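You operate a simulated robot arm through the tools that you are given. There is no shell and no other tool.

You are at the controls of a simulated robot arm. One attempt, no reset.

TASK
Swap the card in the teal stand for number 5.
Fine: loosen the silver screw first, tighten it after; the old card goes into the rack slot that is empty now.

It is judged by the outcome, as a careful person would: the job done as asked, and still so three seconds after it is handed in. It fails if anything else is knocked over, pushed out of place, dropped, spilled or broken.

THE ROBOT
A 6-joint arm with a two-finger parallel gripper, fixed in place. Base frame: the origin is at the foot of the arm, x ahead of it, y to its left, z up; the work surface is at about z = 840. Lengths are in mm, angles in degrees, forces in N, time in s.
With the tool pointing down near the work surface it reaches from about 240 to 640 mm from the base axis. Its first joint turns from -66.0 to 66.0 degrees. Payload 2.7 kg.
Tool frame: the origin (TCP) lies between the finger pads and is the grasp point; the fingertips stand 23 mm ahead of it; z points along the fingers, y is the line along which they close. Largest opening 94 mm; finger width 38, thickness 10; the body of the gripper, 54 by 96 mm, starts 39 mm behind the TCP.
Orientation is told as [roll, pitch, yaw] about the base's x, y, z axes, in that order, counted from this pose: with the fingers straight down and closing along the base's y, the tool's x points along the base's -x, its y along +y and its z along -z.

THE INTERFACE
- The arm moves only by the tool drive_tool. Its argument "plan" is a list of rows, each a list of 6 numbers: the shift along the tool's x, y, z in mm, then the turn, a rotation vector about the tool's x, y, z in degrees. In form: [[dx, dy, dz, rx, ry, rz], ...]. A call has 1 to 20 rows; each row shifts and turns the commanded pose from where the row before left it, along the tool's axes as they then stand. "grip" is the gripper command, from -1 (shut) to 1 (fully open), values between in proportion, set as the call begins (left out, the last holds). A row lasts 0.2 s, in which the tool goes at most 50 mm and 8.6 degrees; a call with a longer step from one row to the next is refused whole, and so is a gripper value outside its range. A pose out of reach is approached as far as the arm can. The call stops where the force on the tool passes 40 N (or 10 N more than at its start, if that is more) or the arm is blocked; 0.2 s more then pass. Each finger travels about 45 mm/s and halts on what it meets, pressing with about 40 N; the grip force reading is that of the motor and also rises with nothing between the fingers. The clock runs only during rows and for 0.2 s after the last one: add rows that do not move to give the fingers time. The reply holds the time, the measured pose of the TCP, the force on the tool along the base axes, the opening and the grip force, in the units named above and with some noise, with the torque about the TCP (base axes, N m) and any sound that the robot's microphone picked up.
- Cameras (640 x 400 px; columns grow to the right, rows downward): "scene" is fixed at [77.8, -425.9, 1416.9]; the picture's right is [0.84, -0.54, 0.00], its down [-0.22, -0.34, -0.91] and it looks along [0.50, 0.77, -0.41] (base axes); focal length 349 px, centre (320, 200). "wrist" rides on the gripper at [86, 16, -75] in the tool frame; the picture's right is [-0.18, 0.98, 0.00], its down [-0.58, -0.11, -0.81] and it looks along [-0.79, -0.15, 0.59] (tool axes); focal length 243 px, centre (320, 200). There is no depth. A picture from a camera that has moved, and an enlarged one, comes with that camera's place and axes in the base frame and with its lens. The place of the scene camera against the robot may be out by one fixed shift of up to 12 mm in any direction.
- capture(camera): a new picture of that camera. It takes no simulated time.
- inspect(camera, box): a new picture of the part [left, top, right, bottom] of that camera's present view, enlarged. It takes no simulated time.
- close_job(): hands the job in; it is judged then, once.

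Places have to be worked out from the pictures, the camera data and where the tool is seen. Open the gripper and draw the arm clear of the work before you hand the job in, unless the task says otherwise.

The tools are called as name(argument=value, ...) on one line, values as JSON. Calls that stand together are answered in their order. drive_tool: Moves the arm, as the interface text tells. Its arguments: {"type":"object","properties":{"plan":{"type":"array","items":{"type":"array","items":{"type":"number"}}},"grip":{"type":"number"}},"required":["plan"]} The other tools are called the same way: capture (camera) takes a picture; inspect (camera, box) takes an enlarged picture of a part of a camera's view; close_job () hands the job in.

At the start:

```text
time_s: 0.0
eef_pos: [437.4, 120.8, 1190.6]
tool_rot: [0.0, 0.0, 0.0]
wrist_force: [-0.1, 0.0, -0.2]
ft_torque: [0.02, 0.01, -0.02]
gripper_width: 94.2
grasp_force: 0.1
```

scene: 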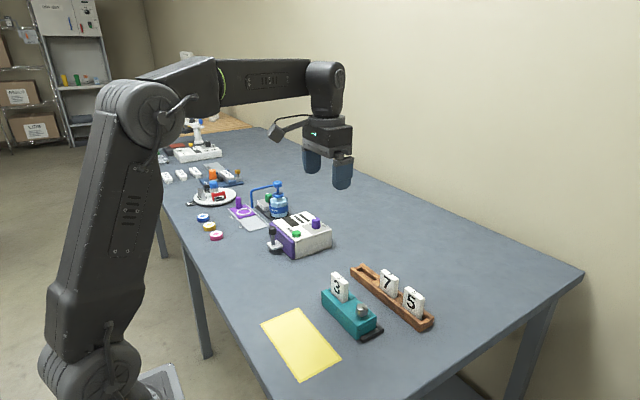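
wrist: 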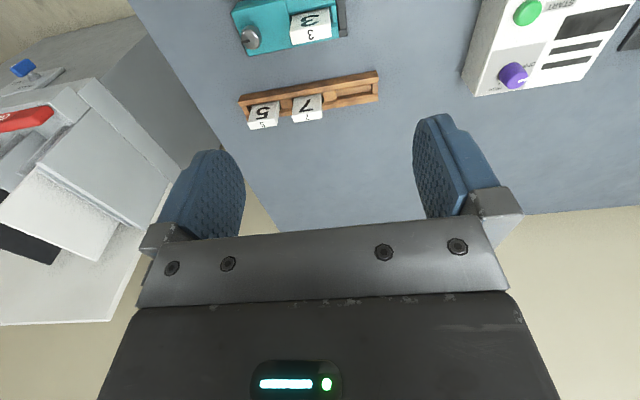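

I'll look closely at the stand, rack and screw before moving.

inspect(camera="scene", box=[300, 240, 460, 360])

inspect(camera="wrist", box=[210, 0, 410, 140])

```text
3.33 times, centred on (380, 300) of scene
camera zoom: at [77.8, -425.9, 1416.9], right [0.84, -0.54, 0.0], down [-0.22, -0.34, -0.91], along [0.5, 0.77, -0.41], focal length 1165 px, centre (120, -133)
```

zoom: 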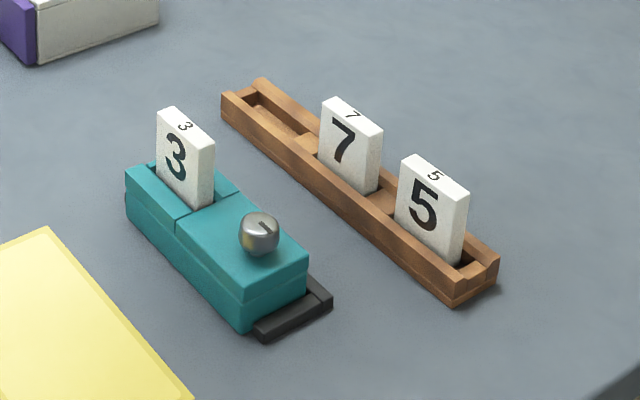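

```text
2.86 times, centred on (310, 70) of wrist
camera zoom: at [351.3, 136.4, 1265.6], right [0.18, 0.98, 0.0], down [0.58, -0.11, 0.81], along [0.79, -0.15, -0.59], focal length 693 px, centre (349, 571)
```

zoom: 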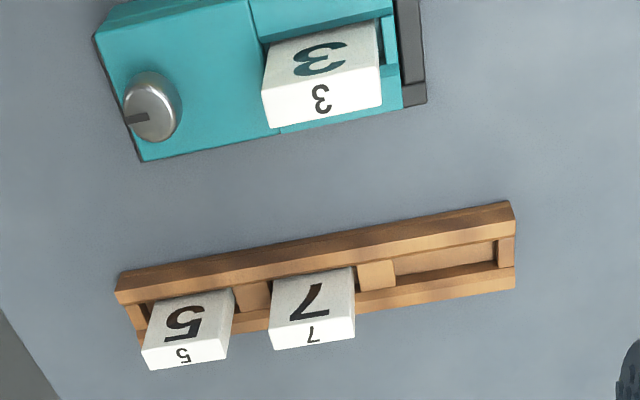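

The rack runs along y at x≈570, and the stand sits around x 430–490, y 0–137. I'll pull back and lower the tool so the wrist camera gets a closer second view for triangulation.

drive_tool(plan=[[35, -15, 22, 0, 0, 0], [35, -15, 22, 0, 0, 0], [35, -15, 22, 0, 0, 0], [32, -15, 22, 0, 0, 0], [0, 0, 0, 0, 0, 0]], grip=1)

capture(camera="wrist")

inspect(camera="wrist", box=[220, 60, 420, 200])

```text
time_s: 1.2
eef_pos: [297.9, 59.4, 1103.7]
tool_rot: [0.0, 0.0, -0.1]
wrist_force: [0.0, 1.0, -0.1]
ft_torque: [-0.01, -0.01, 0.01]
gripper_width: 94.2
grasp_force: 0.0
```

```text
taken
camera wrist: at [212.9, 75.2, 1178.5], right [0.18, 0.98, 0.0], down [0.58, -0.11, 0.81], along [0.79, -0.15, -0.59], focal length 243 px, centre (320, 200)
```

wrist: 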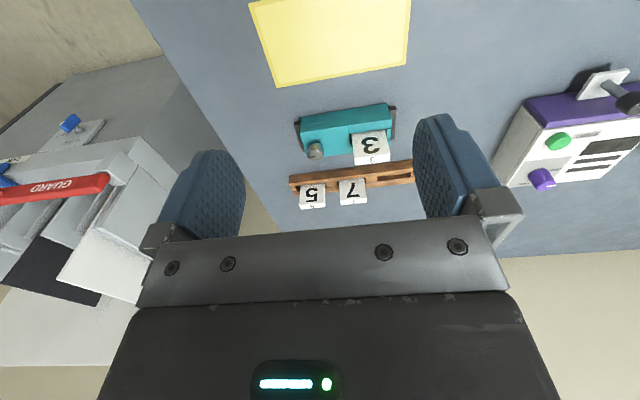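

```text
2.86 times, centred on (320, 130) of wrist
camera zoom: at [212.9, 75.2, 1178.5], right [0.18, 0.98, 0.0], down [0.58, -0.11, 0.81], along [0.79, -0.15, -0.59], focal length 693 px, centre (320, 400)
```

zoom: 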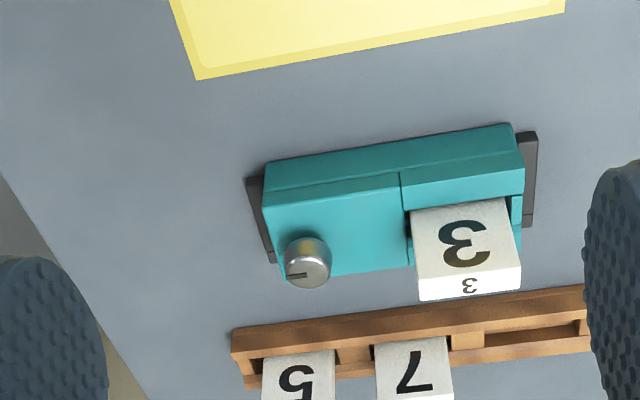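

Triangulating gives these positions:
- **Knob:** about (466, 20), top z≈905.
- **Stand top:** z≈876.
- **Card 3:** about x 458–474, y 78–128, top z≈927.

I'll move above the knob for a close view.

drive_tool(plan=[[-33.6, -7.8, 27.8, 0, 0, 0], [-33.6, -7.8, 27.8, 0, 0, 0], [-33.6, -7.8, 27.8, 0, 0, 0], [-33.6, -7.8, 27.8, 0, 0, 0], [-33.6, -7.8, 25, 0, 0, 0], [0, 0, 0, 0, 0, 0]])

capture(camera="wrist")

inspect(camera="wrist", box=[220, 60, 420, 200])

inspect(camera="scene", box=[300, 240, 460, 360])

```text
time_s: 2.6
eef_pos: [467.1, 19.3, 965.3]
tool_rot: [0.0, 0.0, 0.0]
wrist_force: [1.9, 0.0, 0.0]
ft_torque: [-0.01, -0.02, 0.05]
gripper_width: 94.1
grasp_force: 0.0
```

```text
taken
camera wrist: at [380.8, 34.4, 1039.8], right [0.18, 0.98, 0.0], down [0.58, -0.11, 0.81], along [0.79, -0.15, -0.59], focal length 243 px, centre (320, 200)
```

wrist: 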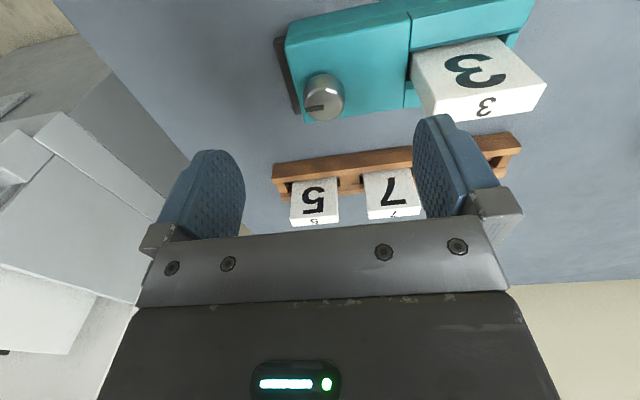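

```text
2.86 times, centred on (320, 130) of wrist
camera zoom: at [380.8, 34.4, 1039.8], right [0.18, 0.98, 0.0], down [0.58, -0.11, 0.81], along [0.79, -0.15, -0.59], focal length 693 px, centre (320, 400)
```

zoom: 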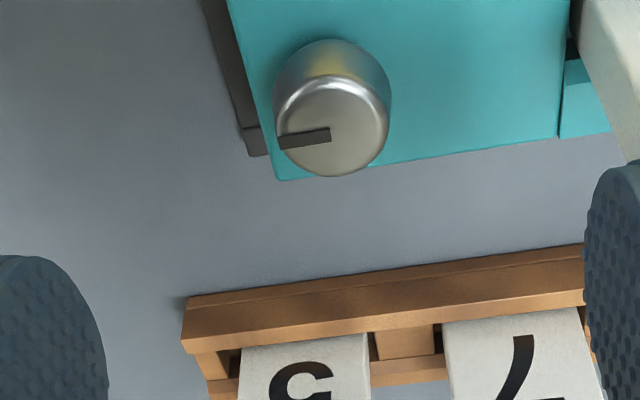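

```text
3.33 times, centred on (380, 300) of scene
camera zoom: at [77.8, -425.9, 1416.9], right [0.84, -0.54, 0.0], down [-0.22, -0.34, -0.91], along [0.5, 0.77, -0.41], focal length 1165 px, centre (120, -133)
```

zoom: 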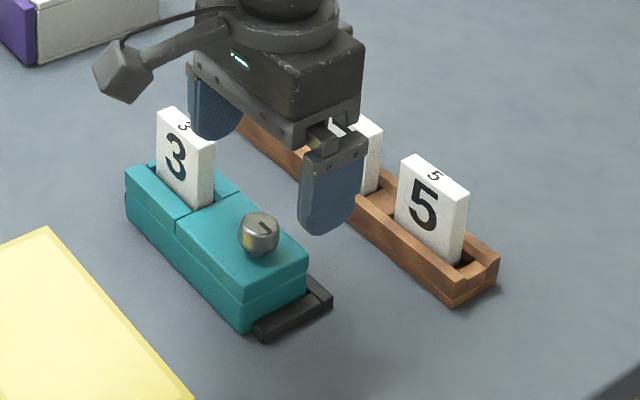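

The knob's indicator points toward −y, with its centre at about (466, 21) and its top at z≈905. I'll narrow the fingers to about 47 mm, pre-rotate clockwise, and then come down around the knob.

drive_tool(plan=[[1, 1.5, 0, 0, 0, 0], [0, 0, 0, 0, 0, 8], [0, 0, 0, 0, 0, 8], [0, 0, 0, 0, 0, 8], [0, 0, 0, 0, 0, 8], [0, 0, 0, 0, 0, 8], [0, 0, 0, 0, 0, 8], [0, 0, 0, 0, 0, 8], [0, 0, 0, 0, 0, 8], [0, 0, 0, 0, 0, 8], [0, 0, 0, 0, 0, 8], [0, 0, 0, 0, 0, 0]], grip=0)

inspect(camera="wrist", box=[220, 60, 420, 200])

inspect(camera="scene", box=[300, 240, 460, 360])

```text
time_s: 5.2
eef_pos: [466.2, 23.4, 966.2]
tool_rot: [0.0, 0.0, -80.1]
wrist_force: [0.6, -0.5, -0.3]
ft_torque: [-0.01, 0.02, 0.0]
gripper_width: 46.9
grasp_force: 0.0
```

```text
2.86 times, centred on (320, 130) of wrist
camera zoom: at [468.9, 111.2, 1041.7], right [1.0, -0.01, 0.0], down [-0.01, -0.59, 0.81], along [-0.01, -0.81, -0.59], focal length 693 px, centre (320, 400)
```

zoom: 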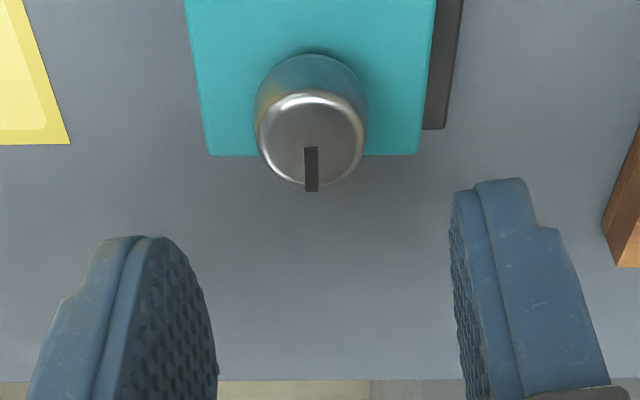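

```text
3.33 times, centred on (380, 300) of scene
camera zoom: at [77.8, -425.9, 1416.9], right [0.84, -0.54, 0.0], down [-0.22, -0.34, -0.91], along [0.5, 0.77, -0.41], focal length 1165 px, centre (120, -133)
```

zoom: 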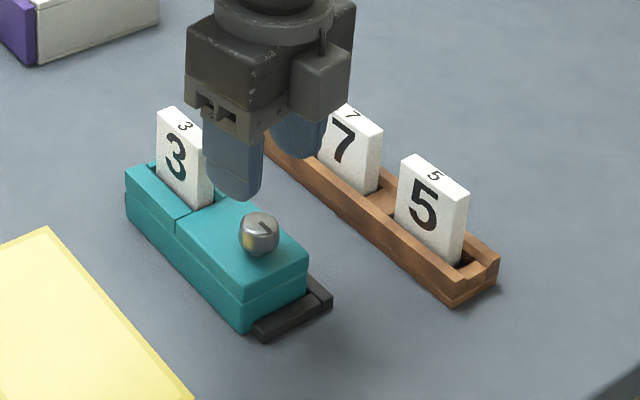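

The tool is at yaw −80, the knob is centred at (466, 21.6), and the fingers straddle it along x. I'll descend to TCP z≈904, which leaves the fingertips about 5 mm above the stand.

drive_tool(plan=[[-1.8, -0.3, 15, 0, 0, 0], [0, 0, 20, 0, 0, 0], [0, 0, 15, 0, 0, 0], [0, 0, 11.5, 0, 0, 0], [0, 0, 0, 0, 0, 0]])

capture(camera="wrist")

inspect(camera="scene", box=[300, 240, 460, 360])

```text
time_s: 6.4
eef_pos: [466.1, 21.0, 904.9]
tool_rot: [0.0, 0.0, -80.1]
wrist_force: [0.2, -0.6, 0.7]
ft_torque: [0.01, 0.02, 0.01]
gripper_width: 47.0
grasp_force: 0.0
```

```text
taken
camera wrist: at [467.8, 108.4, 979.6], right [1.0, -0.01, 0.0], down [-0.01, -0.59, 0.81], along [-0.01, -0.81, -0.59], focal length 243 px, centre (320, 200)
```

wrist: 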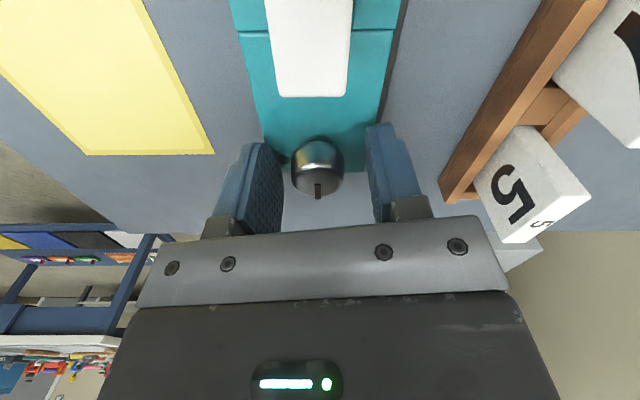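

```text
3.33 times, centred on (380, 300) of scene
camera zoom: at [77.8, -425.9, 1416.9], right [0.84, -0.54, 0.0], down [-0.22, -0.34, -0.91], along [0.5, 0.77, -0.41], focal length 1165 px, centre (120, -133)
```

zoom: 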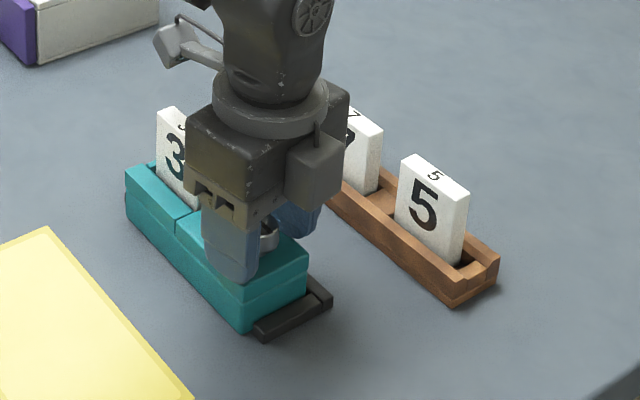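

The fingers straddle the knob with good clearance and no contact force. Now I'll close on it.

drive_tool(plan=[[0, 0, 0, 0, 0, 0], [0, 0, 0, 0, 0, 0], [0, 0, 0, 0, 0, 0], [0, 0, 0, 0, 0, 0]], grip=-1)

```text
time_s: 7.4
eef_pos: [465.8, 21.1, 904.9]
tool_rot: [0.1, 0.1, -80.1]
wrist_force: [-1.0, 0.1, 0.1]
ft_torque: [-0.02, 0.03, 0.01]
gripper_width: 25.5
grasp_force: 40.0
```

The knob is held at 25.5 mm. Now I'll turn it counter-clockwise (tool rz negative) in small steps and watch the torque.

drive_tool(plan=[[0, 0, 0, 0, 0, -6], [0, 0, 0, 0, 0, -6], [0, 0, 0, 0, 0, -6], [0, 0, 0, 0, 0, -6], [0, 0, 0, 0, 0, -6]])

capture(camera="wrist")

inspect(camera="scene", box=[300, 240, 460, 360])

```text
time_s: 8.6
eef_pos: [467.8, 21.6, 906.0]
tool_rot: [-0.1, 0.1, -49.9]
wrist_force: [-6.8, -0.2, 4.9]
ft_torque: [0.09, 0.19, 0.01]
gripper_width: 25.6
grasp_force: 39.4
```

```text
taken
camera wrist: at [424.5, 97.4, 979.8], right [0.87, 0.49, 0.0], down [0.29, -0.51, 0.81], along [0.4, -0.7, -0.59], focal length 243 px, centre (320, 200)
```

wrist: 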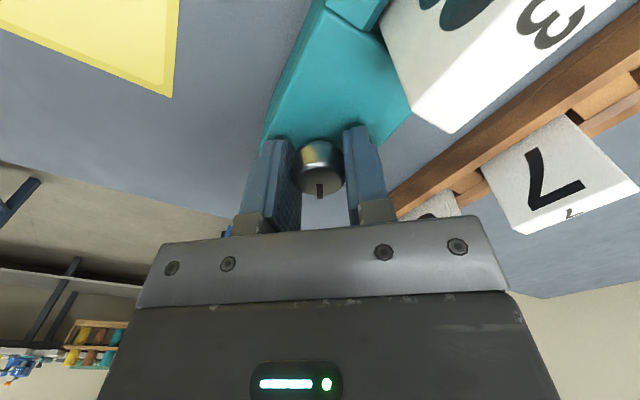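

```text
3.33 times, centred on (380, 300) of scene
camera zoom: at [77.6, -425.9, 1416.9], right [0.84, -0.54, 0.0], down [-0.22, -0.34, -0.91], along [0.5, 0.77, -0.41], focal length 1165 px, centre (120, -133)
```

zoom: 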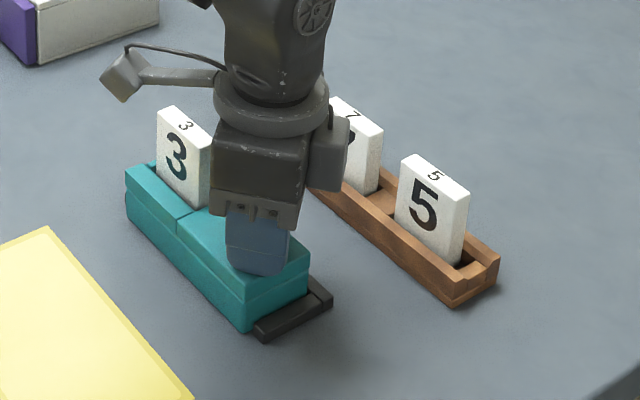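

The indicator turned with the gripper, so the knob is turning with almost no resisting torque. I'll continue counter-clockwise.

drive_tool(plan=[[0, 0, 0, 0, 0, -6], [0, 0, 0, 0, 0, -6], [0, 0, 0, 0, 0, -6], [0, 0, 0, 0, 0, -6], [0, 0, 0, 0, 0, -6]])

inspect(camera="scene", box=[300, 240, 460, 360])

```text
time_s: 9.8
eef_pos: [467.4, 22.3, 905.9]
tool_rot: [0.0, 0.0, -19.9]
wrist_force: [-7.8, 1.0, 8.7]
ft_torque: [0.11, 0.5, 0.04]
gripper_width: 25.4
grasp_force: 39.9
```

```text
3.33 times, centred on (380, 300) of scene
camera zoom: at [77.5, -425.9, 1416.9], right [0.84, -0.54, 0.0], down [-0.22, -0.34, -0.91], along [0.5, 0.77, -0.41], focal length 1165 px, centre (120, -133)
```

zoom: 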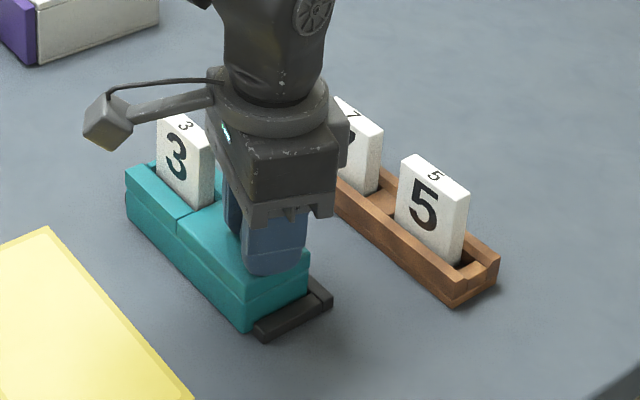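

The knob is still turning freely, with a small side and up load building. I'll relieve it by about 1 mm and keep turning.

drive_tool(plan=[[0.7, 0, -0.6, 0, 0, -6], [0.5, 0, -0.4, 0, 0, -6], [0, 0, 0, 0, 0, -6], [0, 0, 0, 0, 0, -6], [0, 0, 0, 0, 0, -6]])

inspect(camera="scene", box=[300, 240, 460, 360])

capture(camera="wrist")

```text
time_s: 11.0
eef_pos: [466.2, 21.7, 906.8]
tool_rot: [-0.1, 0.1, 10.1]
wrist_force: [0.4, -1.1, 0.0]
ft_torque: [-0.22, -0.02, 0.0]
gripper_width: 25.5
grasp_force: 40.2
```

```text
3.33 times, centred on (380, 300) of scene
camera zoom: at [77.9, -425.9, 1416.9], right [0.84, -0.54, 0.0], down [-0.22, -0.34, -0.91], along [0.5, 0.77, -0.41], focal length 1165 px, centre (120, -133)
```

zoom: 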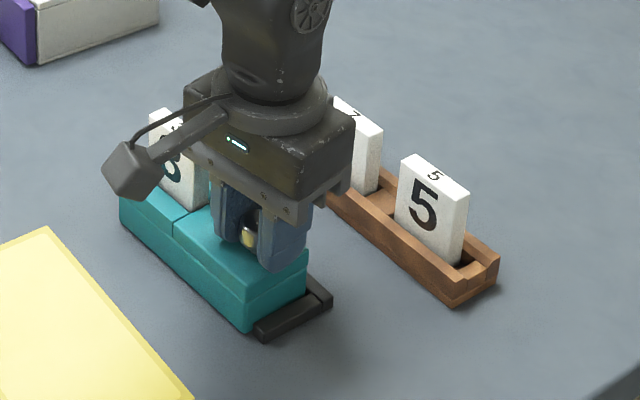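

```text
taken
camera wrist: at [378.8, 22.3, 981.1], right [0.01, 1.0, 0.0], down [0.59, -0.01, 0.81], along [0.81, -0.01, -0.59], focal length 243 px, centre (320, 200)
```

wrist: 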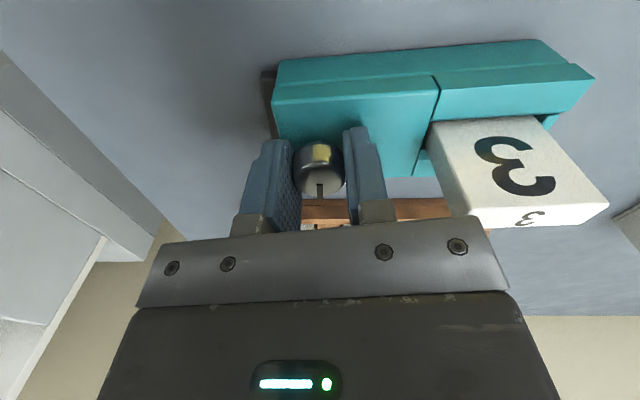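

In the latest views the stand's card end has swung a few degrees toward −x, so the knob probably reached its end stop and dragged the stand. I'll stop turning, release the knob, back up and measure it.

drive_tool(plan=[[0, 0, 0, 0, 0, 0], [0, 0, 0, 0, 0, 0], [0, 0, 0, 0, 0, 0], [0, 0, -20, 0, 0, 0], [0, 0, -40, 0, 0, 0], [0, 0, -15, 0, 0, 0], [45, 0, -20, 0, 0, 0], [45, 0, -20, 0, 0, 0], [0, 0, 0, 0, 0, 0]], grip=0)

capture(camera="wrist")

inspect(camera="wrist", box=[220, 60, 420, 200])

inspect(camera="scene", box=[300, 240, 460, 360])

```text
time_s: 13.0
eef_pos: [375.1, 6.1, 1017.4]
tool_rot: [0.0, 0.0, 10.0]
wrist_force: [0.0, -0.1, -0.3]
ft_torque: [-0.01, -0.02, -0.03]
gripper_width: 47.1
grasp_force: 0.1
```

```text
taken
camera wrist: at [287.6, 7.0, 1091.8], right [0.01, 1.0, 0.0], down [0.59, -0.01, 0.81], along [0.81, -0.01, -0.59], focal length 243 px, centre (320, 200)
```

wrist: 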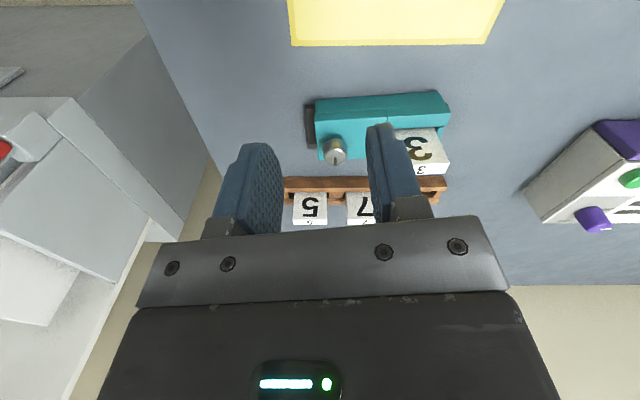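

```text
2.86 times, centred on (320, 130) of wrist
camera zoom: at [287.6, 7.0, 1091.8], right [0.01, 1.0, 0.0], down [0.59, -0.01, 0.81], along [0.81, -0.01, -0.59], focal length 693 px, centre (320, 400)
```

zoom: 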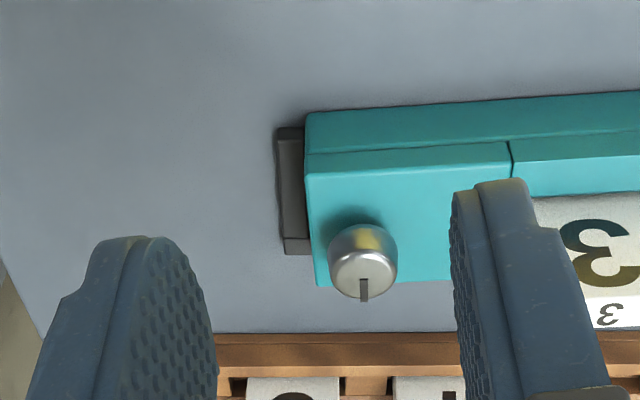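

```text
3.33 times, centred on (380, 300) of scene
camera zoom: at [77.8, -425.9, 1416.9], right [0.84, -0.54, 0.0], down [-0.22, -0.34, -0.91], along [0.5, 0.77, -0.41], focal length 1165 px, centre (120, -133)
```

zoom: 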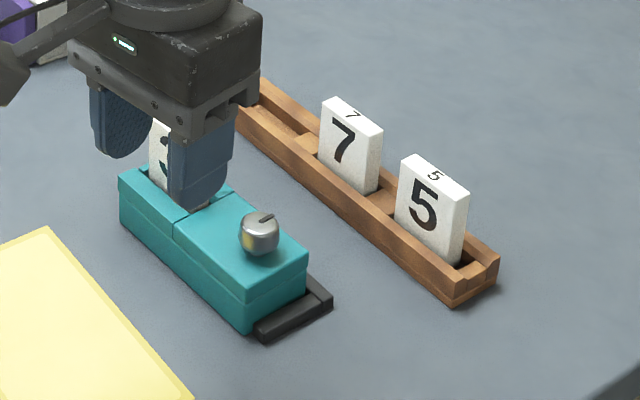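

The stand looks yawed by roughly 4° and the indicator now points to +x, about 90° of turn. I'll return to the earlier camera pose so I can compare the stand's position directly.

drive_tool(plan=[[0, 0, -20, 0, 0, 5], [0, 0, -20, 0, 0, 5], [25, 18, -15, 0, 0, 0], [26, 18, -16, 0, 0, 0], [26, 17, -15, 0, 0, 0], [0, 0, 0, 0, 0, 0], [0, 0, 0, 0, 0, 0]], grip=1)

inspect(camera="wrist", box=[220, 60, 420, 200])

inspect(camera="scene", box=[300, 240, 460, 360])

```text
time_s: 14.6
eef_pos: [300.4, 59.4, 1107.4]
tool_rot: [0.0, 0.0, 0.0]
wrist_force: [-0.3, 0.2, -0.1]
ft_torque: [0.0, -0.01, 0.0]
gripper_width: 94.1
grasp_force: 0.0
```

```text
2.86 times, centred on (320, 130) of wrist
camera zoom: at [214.6, 75.8, 1182.1], right [0.18, 0.98, 0.0], down [0.58, -0.11, 0.81], along [0.79, -0.15, -0.59], focal length 693 px, centre (320, 400)
```

zoom: 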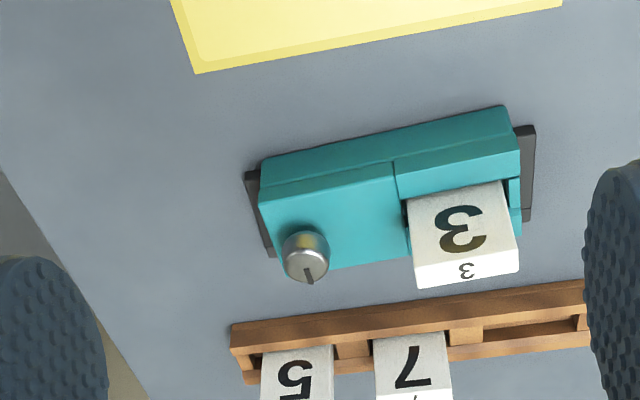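

```text
3.33 times, centred on (380, 300) of scene
camera zoom: at [77.8, -425.9, 1416.9], right [0.84, -0.54, 0.0], down [-0.22, -0.34, -0.91], along [0.5, 0.77, -0.41], focal length 1165 px, centre (120, -133)
```

zoom: 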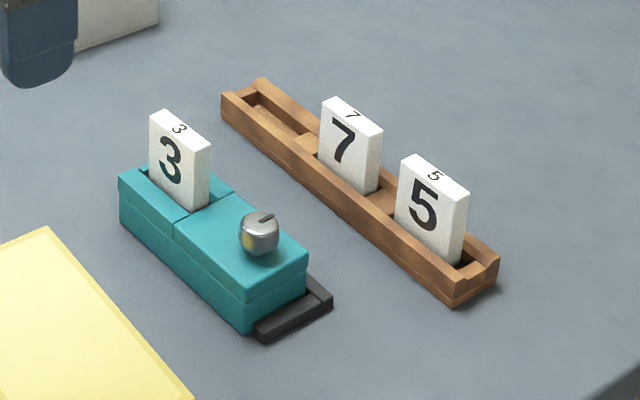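

The black end pieces did not move. The teal block pivoted about 3.3° counter-clockwise around the knob; it was originally at yaw ≈0 with its centreline at x≈466. I'll square it back up by closing flat pads on its sides at yaw 90, starting with a move above it and the turn.

drive_tool(plan=[[-33.1, -2.3, 24.4, 0, 0, 0], [-33.1, -2.3, 24.4, 0, 0, 0], [-33.1, -2.3, 24.4, 0, 0, 0], [-33.1, -2.3, 24.4, 0, 0, 0], [-33.2, -2.3, 24.4, 0, 0, 0], [0, 0, 0, 0, 0, -8.2], [0, 0, 0, 0, 0, -8.2], [0, 0, 0, 0, 0, -8.2], [0, 0, 0, 0, 0, -8.2], [0, 0, 0, 0, 0, -8.2], [0, 0, 0, 0, 0, -8.2], [0, 0, 0, 0, 0, -8.2], [0, 0, 0, 0, 0, -8.2], [0, 0, 0, 0, 0, -8.2], [0, 0, 0, 0, 0, -8.2], [0, 0, 0, 0, 0, -8.0], [0, 0, 0, 0, 0, 0]])

capture(camera="wrist")

inspect(camera="wrist", box=[220, 20, 420, 160])

```text
time_s: 18.2
eef_pos: [466.8, 48.8, 984.6]
tool_rot: [0.0, 0.0, 90.0]
wrist_force: [-0.2, 0.5, -0.2]
ft_torque: [-0.02, 0.04, -0.02]
gripper_width: 94.0
grasp_force: 0.1
```

```text
taken
camera wrist: at [451.0, -39.3, 1059.6], right [-0.98, 0.18, 0.0], down [0.11, 0.58, 0.81], along [0.15, 0.79, -0.59], focal length 243 px, centre (320, 200)
```

wrist: 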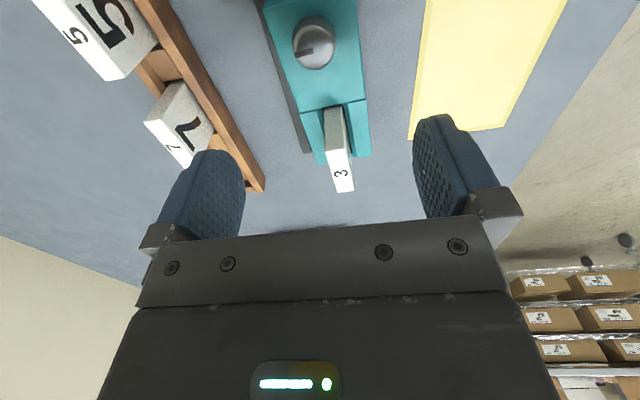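

```text
2.86 times, centred on (320, 90) of wrist
camera zoom: at [451.0, -39.3, 1059.6], right [-0.98, 0.18, 0.0], down [0.11, 0.58, 0.81], along [0.15, 0.79, -0.59], focal length 693 px, centre (320, 514)
```

zoom: 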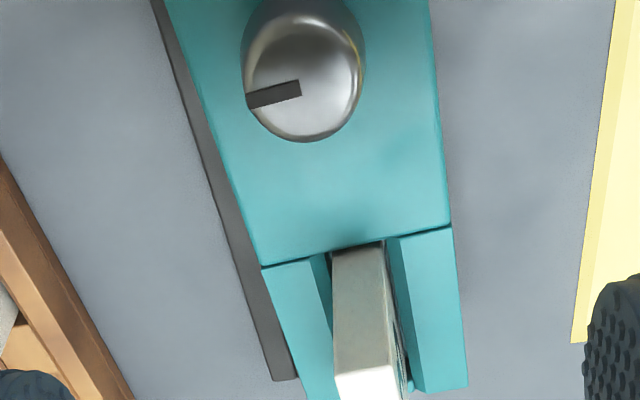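

Yaw 90 is reachable and the fingers straddle the stand body between the knob and the card. I'll descend to TCP z≈890, with fingertips about 9 mm below the stand top and the gripper body just above card height.

drive_tool(plan=[[0.8, 0.8, 30, 0, 0, 0], [0, 0, 30, 0, 0, 0], [0, 0, 24, 0, 0, 0], [0, 0, 10.5, 0, 0, 0], [0, 0, 0, 0, 0, 0]])

capture(camera="wrist")

inspect(camera="scene", box=[300, 240, 460, 360])

```text
time_s: 19.4
eef_pos: [464.9, 49.5, 892.0]
tool_rot: [0.0, 0.0, 90.0]
wrist_force: [0.1, 0.5, 0.0]
ft_torque: [-0.04, -0.02, -0.01]
gripper_width: 93.8
grasp_force: 0.0
```

```text
taken
camera wrist: at [449.0, -38.4, 966.6], right [-0.98, 0.18, 0.0], down [0.11, 0.58, 0.81], along [0.15, 0.79, -0.59], focal length 243 px, centre (320, 200)
```

wrist: 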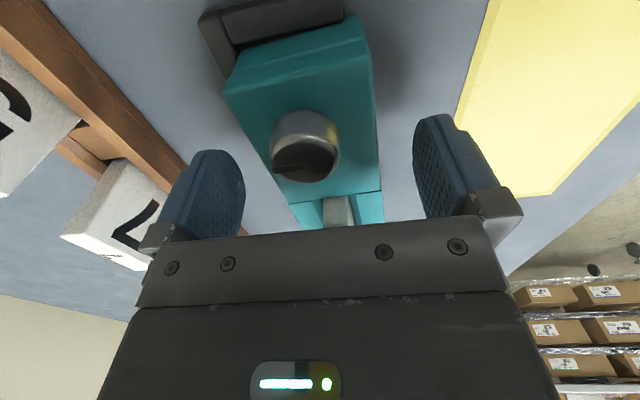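

```text
3.33 times, centred on (380, 300) of scene
camera zoom: at [77.8, -425.9, 1416.9], right [0.84, -0.54, 0.0], down [-0.22, -0.34, -0.91], along [0.5, 0.77, -0.41], focal length 1165 px, centre (120, -133)
```

zoom: 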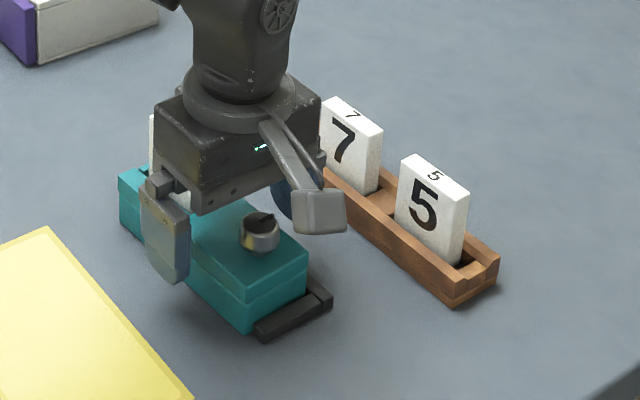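

The pads are at about 94 mm around the stand with a clear gap to both the knob and the card. I'll close now to square the stand.

drive_tool(plan=[[0, -0.6, 0, 0, 0, 0], [0, 0, 0, 0, 0, 0], [0, 0, 0, 0, 0, 0], [0, 0, 0, 0, 0, 0], [0, 0, 0, 0, 0, 0]], grip=0.1)

inspect(camera="scene", box=[300, 240, 460, 360])

capture(camera="wrist")

```text
time_s: 20.6
eef_pos: [465.3, 48.7, 892.3]
tool_rot: [0.0, 0.0, 90.0]
wrist_force: [0.7, -0.6, 0.4]
ft_torque: [-0.12, 0.06, 0.08]
gripper_width: 55.7
grasp_force: 39.8
```

```text
3.33 times, centred on (380, 300) of scene
camera zoom: at [77.8, -425.9, 1416.9], right [0.84, -0.54, 0.0], down [-0.22, -0.34, -0.91], along [0.5, 0.77, -0.41], focal length 1165 px, centre (120, -133)
```

zoom: 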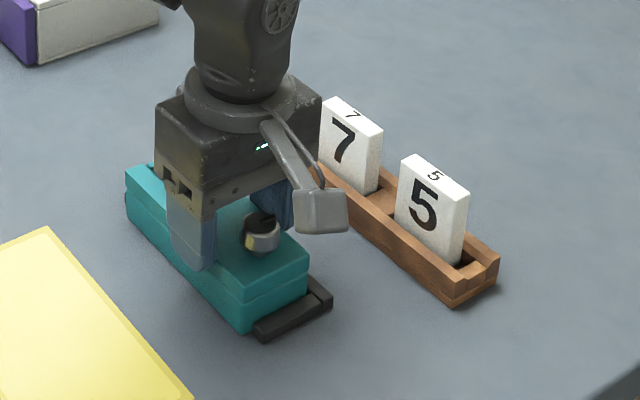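

```text
taken
camera wrist: at [449.8, -38.7, 966.8], right [-0.98, 0.18, 0.0], down [0.11, 0.58, 0.81], along [0.15, 0.79, -0.59], focal length 243 px, centre (320, 200)
```

wrist: 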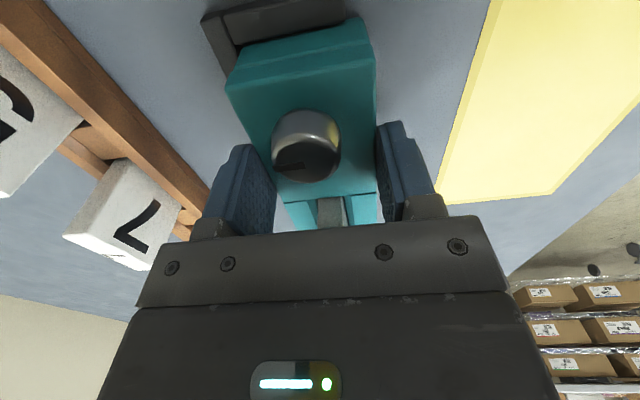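

The stand is back to its original outline in the scene view. I'll release it, rise, and move over card 3.

drive_tool(plan=[[0, 0, 0, 0, 0, 0], [0, 0, 0, 0, 0, 0], [0, 0, 0, 0, 0, 0], [0, 0, -35, 0, 0, 0], [0, 0, -35, 0, 0, 0], [0, 0, -25, 0, 0, 0], [-27, 0, 0, 0, 0, 0], [-27, 0, 0, 0, 0, 0], [0, 0, 0, 0, 0, 0]], grip=0.8)

drive_tool(plan=[[0, 0, 0, 0, 0, 0], [0, 0, 0, 0, 0, 0], [0, 0, 0, 0, 0, 0]], grip=0)

capture(camera="wrist")

inspect(camera="wrist", box=[220, 20, 420, 160])

inspect(camera="scene", box=[300, 240, 460, 360])

```text
time_s: 22.6
eef_pos: [464.6, 100.1, 988.6]
tool_rot: [0.0, -0.1, 90.0]
wrist_force: [-0.1, -0.5, -0.3]
ft_torque: [0.01, 0.02, -0.01]
gripper_width: 84.6
grasp_force: 0.1
```

```text
time_s: 23.4
eef_pos: [466.9, 100.4, 988.8]
tool_rot: [0.1, -0.1, 90.0]
wrist_force: [0.9, 0.7, -0.5]
ft_torque: [0.0, -0.02, 0.02]
gripper_width: 46.9
grasp_force: 0.1
```

```text
taken
camera wrist: at [449.9, 13.3, 1062.8], right [-0.98, 0.18, 0.0], down [0.11, 0.58, 0.81], along [0.15, 0.79, -0.59], focal length 243 px, centre (320, 200)
```

wrist: 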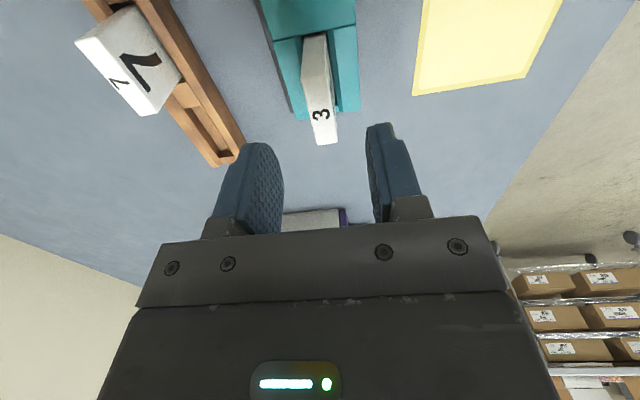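

```text
2.86 times, centred on (320, 90) of wrist
camera zoom: at [449.9, 13.3, 1062.8], right [-0.98, 0.18, 0.0], down [0.11, 0.58, 0.81], along [0.15, 0.79, -0.59], focal length 693 px, centre (320, 514)
```

zoom: 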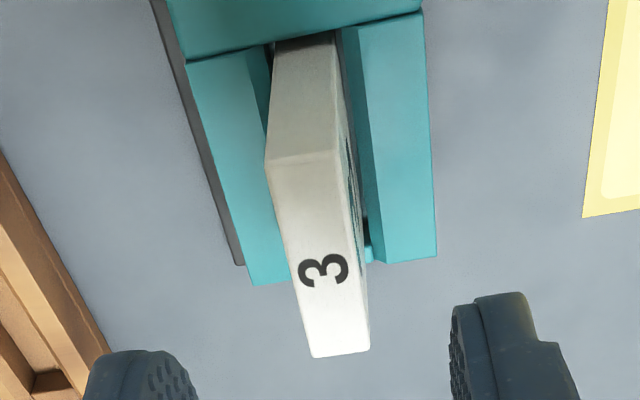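

```text
3.33 times, centred on (380, 300) of scene
camera zoom: at [77.8, -425.9, 1416.9], right [0.84, -0.54, 0.0], down [-0.22, -0.34, -0.91], along [0.5, 0.77, -0.41], focal length 1165 px, centre (120, -133)
```

zoom: 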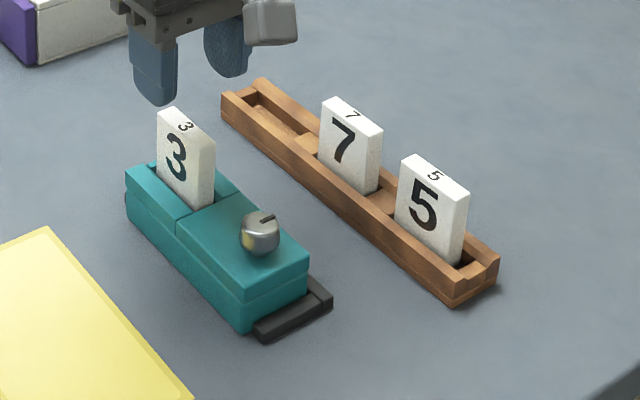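

Card 3 is centred at (466, 104) with its top at z≈927, and the fingers line up along x. I'll descend to TCP z≈905, with fingertips above the stand top, and then check.

drive_tool(plan=[[-3.5, 0, 20, 0, 0, 0], [0, 0, 30, 0, 0, 0], [0, 0, 23, 0, 0, 0], [0, 0, 10, 0, 0, 0], [0, 0, 0, 0, 0, 0], [0, 0, 0, 0, 0, 0]])

capture(camera="wrist")

inspect(camera="scene", box=[300, 240, 460, 360])

```text
time_s: 24.8
eef_pos: [466.4, 104.8, 904.7]
tool_rot: [-0.2, 0.0, 90.0]
wrist_force: [-4.1, -1.6, 30.9]
ft_torque: [-0.1, 0.88, -0.06]
gripper_width: 48.6
grasp_force: 1.9
```

```text
taken
camera wrist: at [450.7, 17.7, 979.3], right [-0.98, 0.18, 0.0], down [0.11, 0.58, 0.81], along [0.15, 0.79, -0.59], focal length 243 px, centre (320, 200)
```

wrist: 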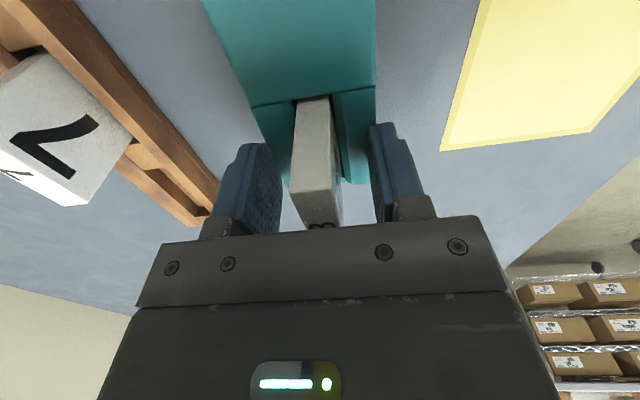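

```text
3.33 times, centred on (380, 300) of scene
camera zoom: at [77.3, -426.0, 1416.9], right [0.84, -0.54, 0.0], down [-0.22, -0.34, -0.91], along [0.5, 0.77, -0.41], focal length 1165 px, centre (120, -133)
```

zoom: 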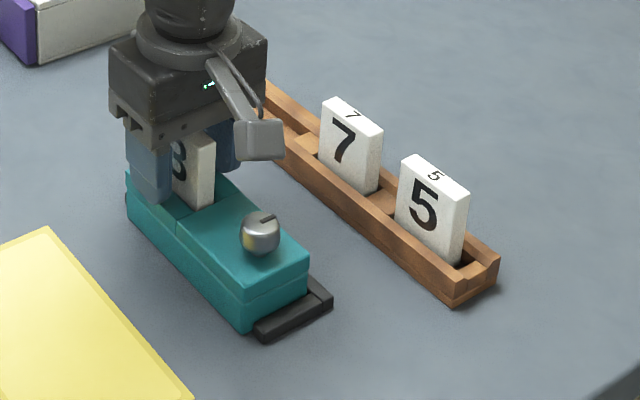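

There is 31 N upward, so the fingertips are touching the stand's jaw blocks. I'll raise 6 mm straight away.

drive_tool(plan=[[0, 0, -3, 0, 0, 0], [0, 0, -3, 0, 0, 0], [0, 0, 0, 0, 0, 0]])

inspect(camera="scene", box=[300, 240, 420, 330])

inspect(camera="wrist", box=[220, 80, 420, 220])

```text
time_s: 25.6
eef_pos: [466.7, 105.1, 908.3]
tool_rot: [0.1, 0.0, 89.9]
wrist_force: [0.1, 0.3, 0.0]
ft_torque: [0.0, 0.03, 0.04]
gripper_width: 46.7
grasp_force: 0.0
```

```text
4.44 times, centred on (360, 285) of scene
camera zoom: at [77.8, -425.9, 1416.9], right [0.84, -0.54, 0.0], down [-0.22, -0.34, -0.91], along [0.5, 0.77, -0.41], focal length 1553 px, centre (142, -178)
```

zoom: 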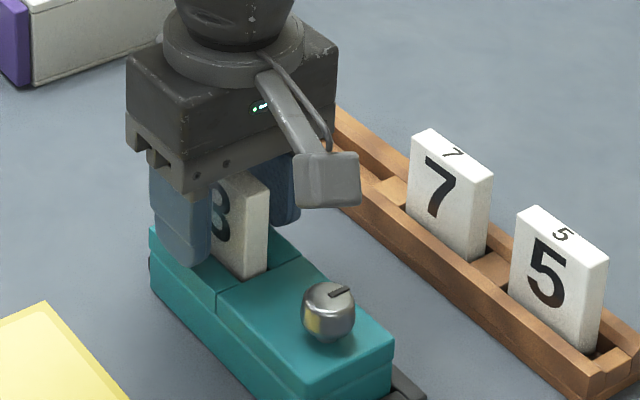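

```text
2.86 times, centred on (320, 150) of wrist
camera zoom: at [450.6, 18.2, 982.5], right [-0.98, 0.18, 0.0], down [0.11, 0.58, 0.81], along [0.15, 0.79, -0.59], focal length 693 px, centre (320, 343)
```

zoom: 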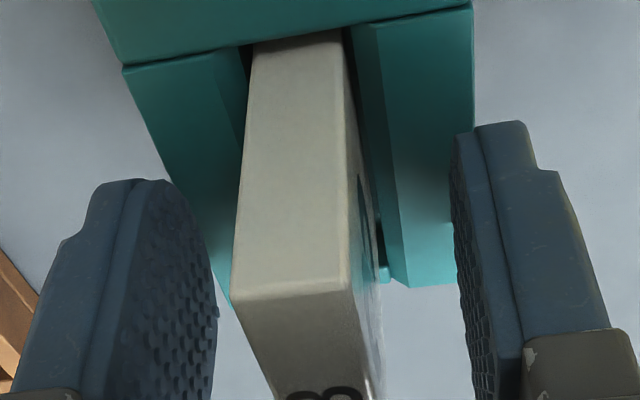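

The load is gone at z 908. I'll lift 2 mm more for clearance and close on the card.

drive_tool(plan=[[0, 0, -2, 0, 0, 0], [0, 0, 0, 0, 0, 0], [0, 0, 0, 0, 0, 0], [0, 0, 0, 0, 0, 0], [0, 0, 0, 0, 0, 0]], grip=-1)

inspect(camera="scene", box=[300, 240, 420, 330])

inspect(camera="wrist", box=[220, 80, 420, 220])

```text
time_s: 26.8
eef_pos: [466.2, 105.5, 911.0]
tool_rot: [0.0, 0.0, 90.1]
wrist_force: [-0.1, 0.1, -0.4]
ft_torque: [0.0, 0.01, -0.01]
gripper_width: 14.2
grasp_force: 39.5
```

```text
4.44 times, centred on (360, 285) of scene
camera zoom: at [77.8, -425.9, 1416.9], right [0.84, -0.54, 0.0], down [-0.22, -0.34, -0.91], along [0.5, 0.77, -0.41], focal length 1553 px, centre (142, -178)
```

zoom: 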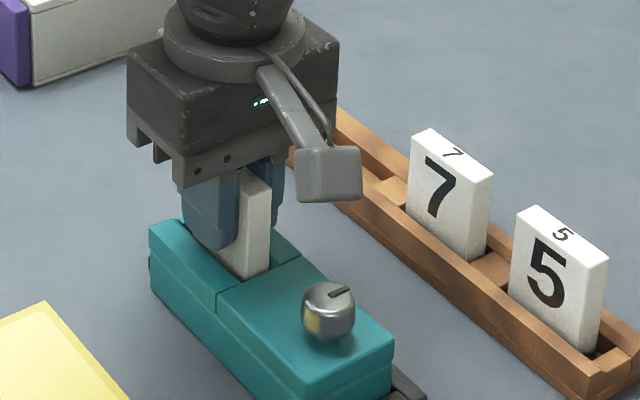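

```text
2.86 times, centred on (320, 150) of wrist
camera zoom: at [450.9, 17.9, 985.6], right [-0.98, 0.18, 0.0], down [0.11, 0.58, 0.81], along [0.15, 0.79, -0.59], focal length 693 px, centre (320, 343)
```

zoom: 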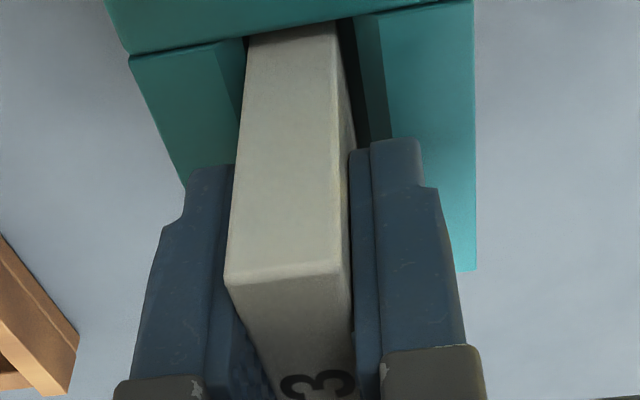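

Card 3 is held at 14.2 mm thickness. I'll lift slowly and check that the force stays small, which shows the clamp is free.

drive_tool(plan=[[0, 0, -2, 0, 0, 0], [0, 0, -2, 0, 0, 0], [0, 0, -2, 0, 0, 0], [0, 0, 0, 0, 0, 0]])

inspect(camera="scene", box=[300, 240, 420, 330])

```text
time_s: 27.8
eef_pos: [465.5, 105.3, 917.5]
tool_rot: [-0.1, -0.1, 90.0]
wrist_force: [-0.4, 0.1, -1.1]
ft_torque: [0.01, 0.04, -0.01]
gripper_width: 14.4
grasp_force: 39.4
```

```text
4.44 times, centred on (360, 285) of scene
camera zoom: at [77.8, -425.9, 1416.9], right [0.84, -0.54, 0.0], down [-0.22, -0.34, -0.91], along [0.5, 0.77, -0.41], focal length 1553 px, centre (142, -178)
```

zoom: 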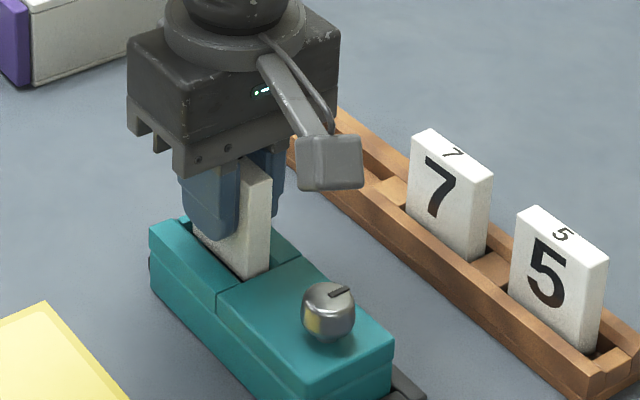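

The card slides out freely at about 1 N. I'll lift it fully clear.

drive_tool(plan=[[0, 0, -15, 0, 0, 0], [0, 0, -20, 0, 0, 0], [0, 0, -25, 0, 0, 0], [0, 0, -25, 0, 0, 0], [0, 0, -5, 0, 0, 0], [0, 0, 0, 0, 0, 0]])

capture(camera="scene")

inspect(camera="scene", box=[300, 210, 460, 330])

capture(camera="wrist")

inspect(camera="wrist", box=[220, 20, 420, 160])

```text
time_s: 29.2
eef_pos: [465.4, 104.4, 1007.1]
tool_rot: [0.0, 0.0, 90.0]
wrist_force: [0.4, 0.9, -1.2]
ft_torque: [-0.01, 0.01, 0.0]
gripper_width: 14.4
grasp_force: 40.4
```

```text
taken
```

scene: 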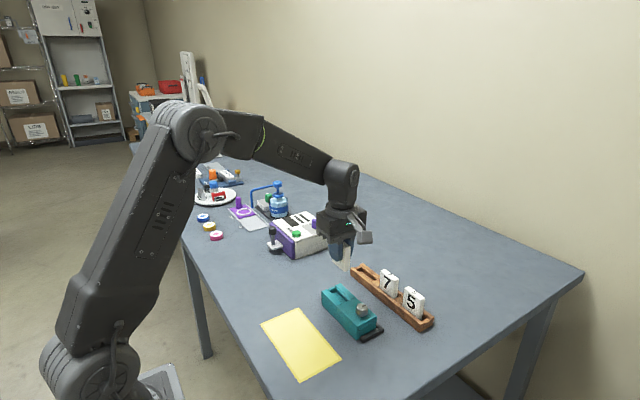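

```text
3.33 times, centred on (380, 270) of scene
camera zoom: at [77.8, -425.9, 1416.9], right [0.84, -0.54, 0.0], down [-0.22, -0.34, -0.91], along [0.5, 0.77, -0.41], focal length 1165 px, centre (120, -33)
```

zoom: 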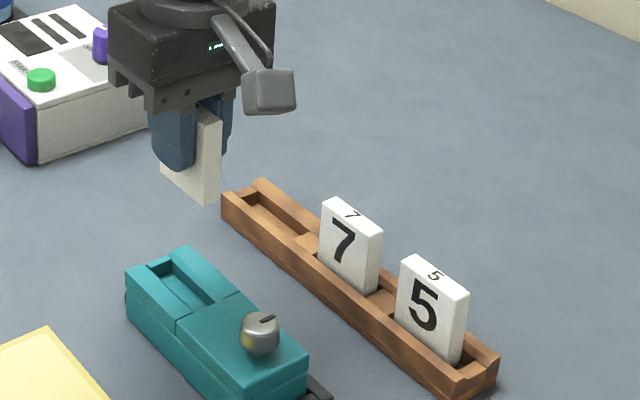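

```text
taken
camera wrist: at [450.4, 16.9, 1081.2], right [-0.98, 0.18, 0.0], down [0.11, 0.58, 0.81], along [0.15, 0.79, -0.59], focal length 243 px, centre (320, 200)
```

wrist: 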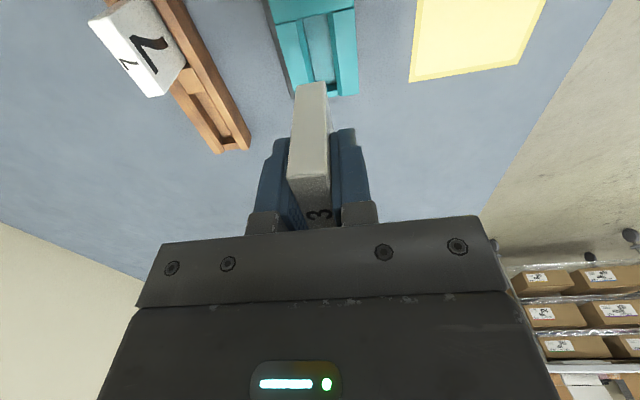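

```text
2.86 times, centred on (320, 90) of wrist
camera zoom: at [450.4, 16.9, 1081.2], right [-0.98, 0.18, 0.0], down [0.11, 0.58, 0.81], along [0.15, 0.79, -0.59], focal length 693 px, centre (320, 514)
```

zoom: 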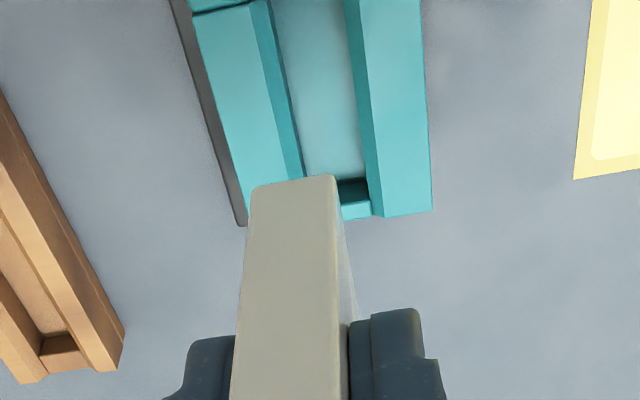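

Card 3 is out, about 62 mm tall, with its bottom about 45 mm below the TCP. I'll carry it at this height toward the empty slot at the rack's +y end to view the slot.

drive_tool(plan=[[-7, -22, 0, 0, 0, 0], [-7, -22, 0, 0, 0, 0], [-7, -22, 0, 0, 0, 0], [-7, -22, 0, 0, 0, 0], [-7, -22, 0, 0, 0, 0], [0, 0, 0, 0, 0, 0], [0, 0, 0, 0, 0, 0]])

capture(camera="wrist")

inspect(camera="wrist", box=[220, 0, 420, 140])

inspect(camera="scene", box=[300, 210, 460, 330])

```text
time_s: 30.8
eef_pos: [577.2, 137.6, 1010.9]
tool_rot: [-0.1, 0.0, 90.0]
wrist_force: [0.6, -0.3, -0.6]
ft_torque: [0.0, -0.01, 0.03]
gripper_width: 14.4
grasp_force: 40.6
```

```text
taken
camera wrist: at [561.6, 50.2, 1085.0], right [-0.98, 0.18, 0.0], down [0.11, 0.58, 0.81], along [0.15, 0.79, -0.59], focal length 243 px, centre (320, 200)
```

wrist: 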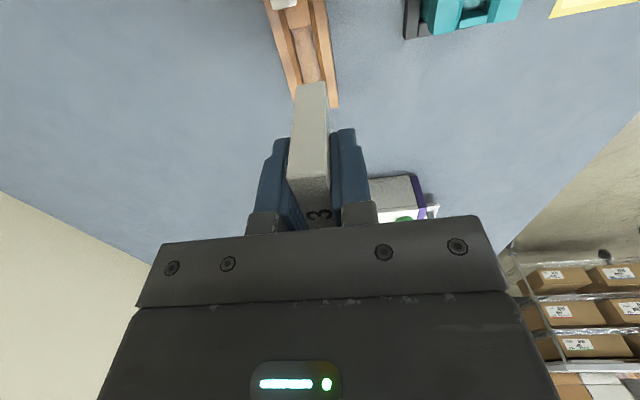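

```text
2.86 times, centred on (320, 70) of wrist
camera zoom: at [561.6, 50.2, 1085.0], right [-0.98, 0.18, 0.0], down [0.11, 0.58, 0.81], along [0.15, 0.79, -0.59], focal length 693 px, centre (320, 571)
```

zoom: 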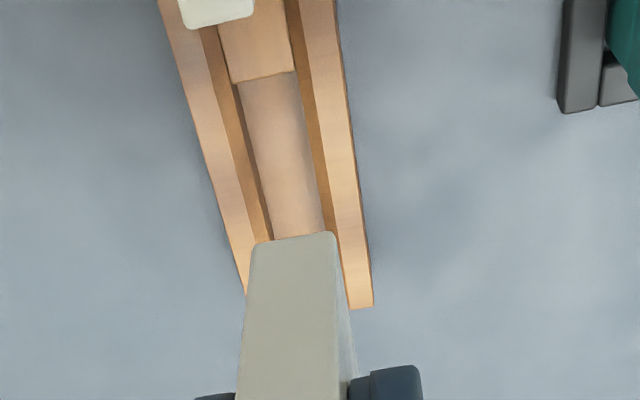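

```text
3.33 times, centred on (380, 270) of scene
camera zoom: at [77.8, -425.9, 1416.9], right [0.84, -0.54, 0.0], down [-0.22, -0.34, -0.91], along [0.5, 0.77, -0.41], focal length 1165 px, centre (120, -33)
```

zoom: 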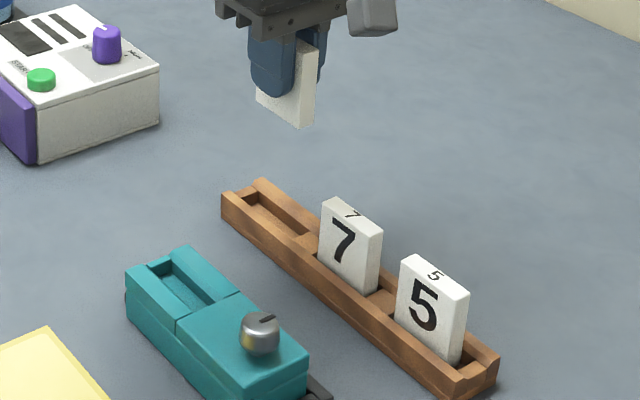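

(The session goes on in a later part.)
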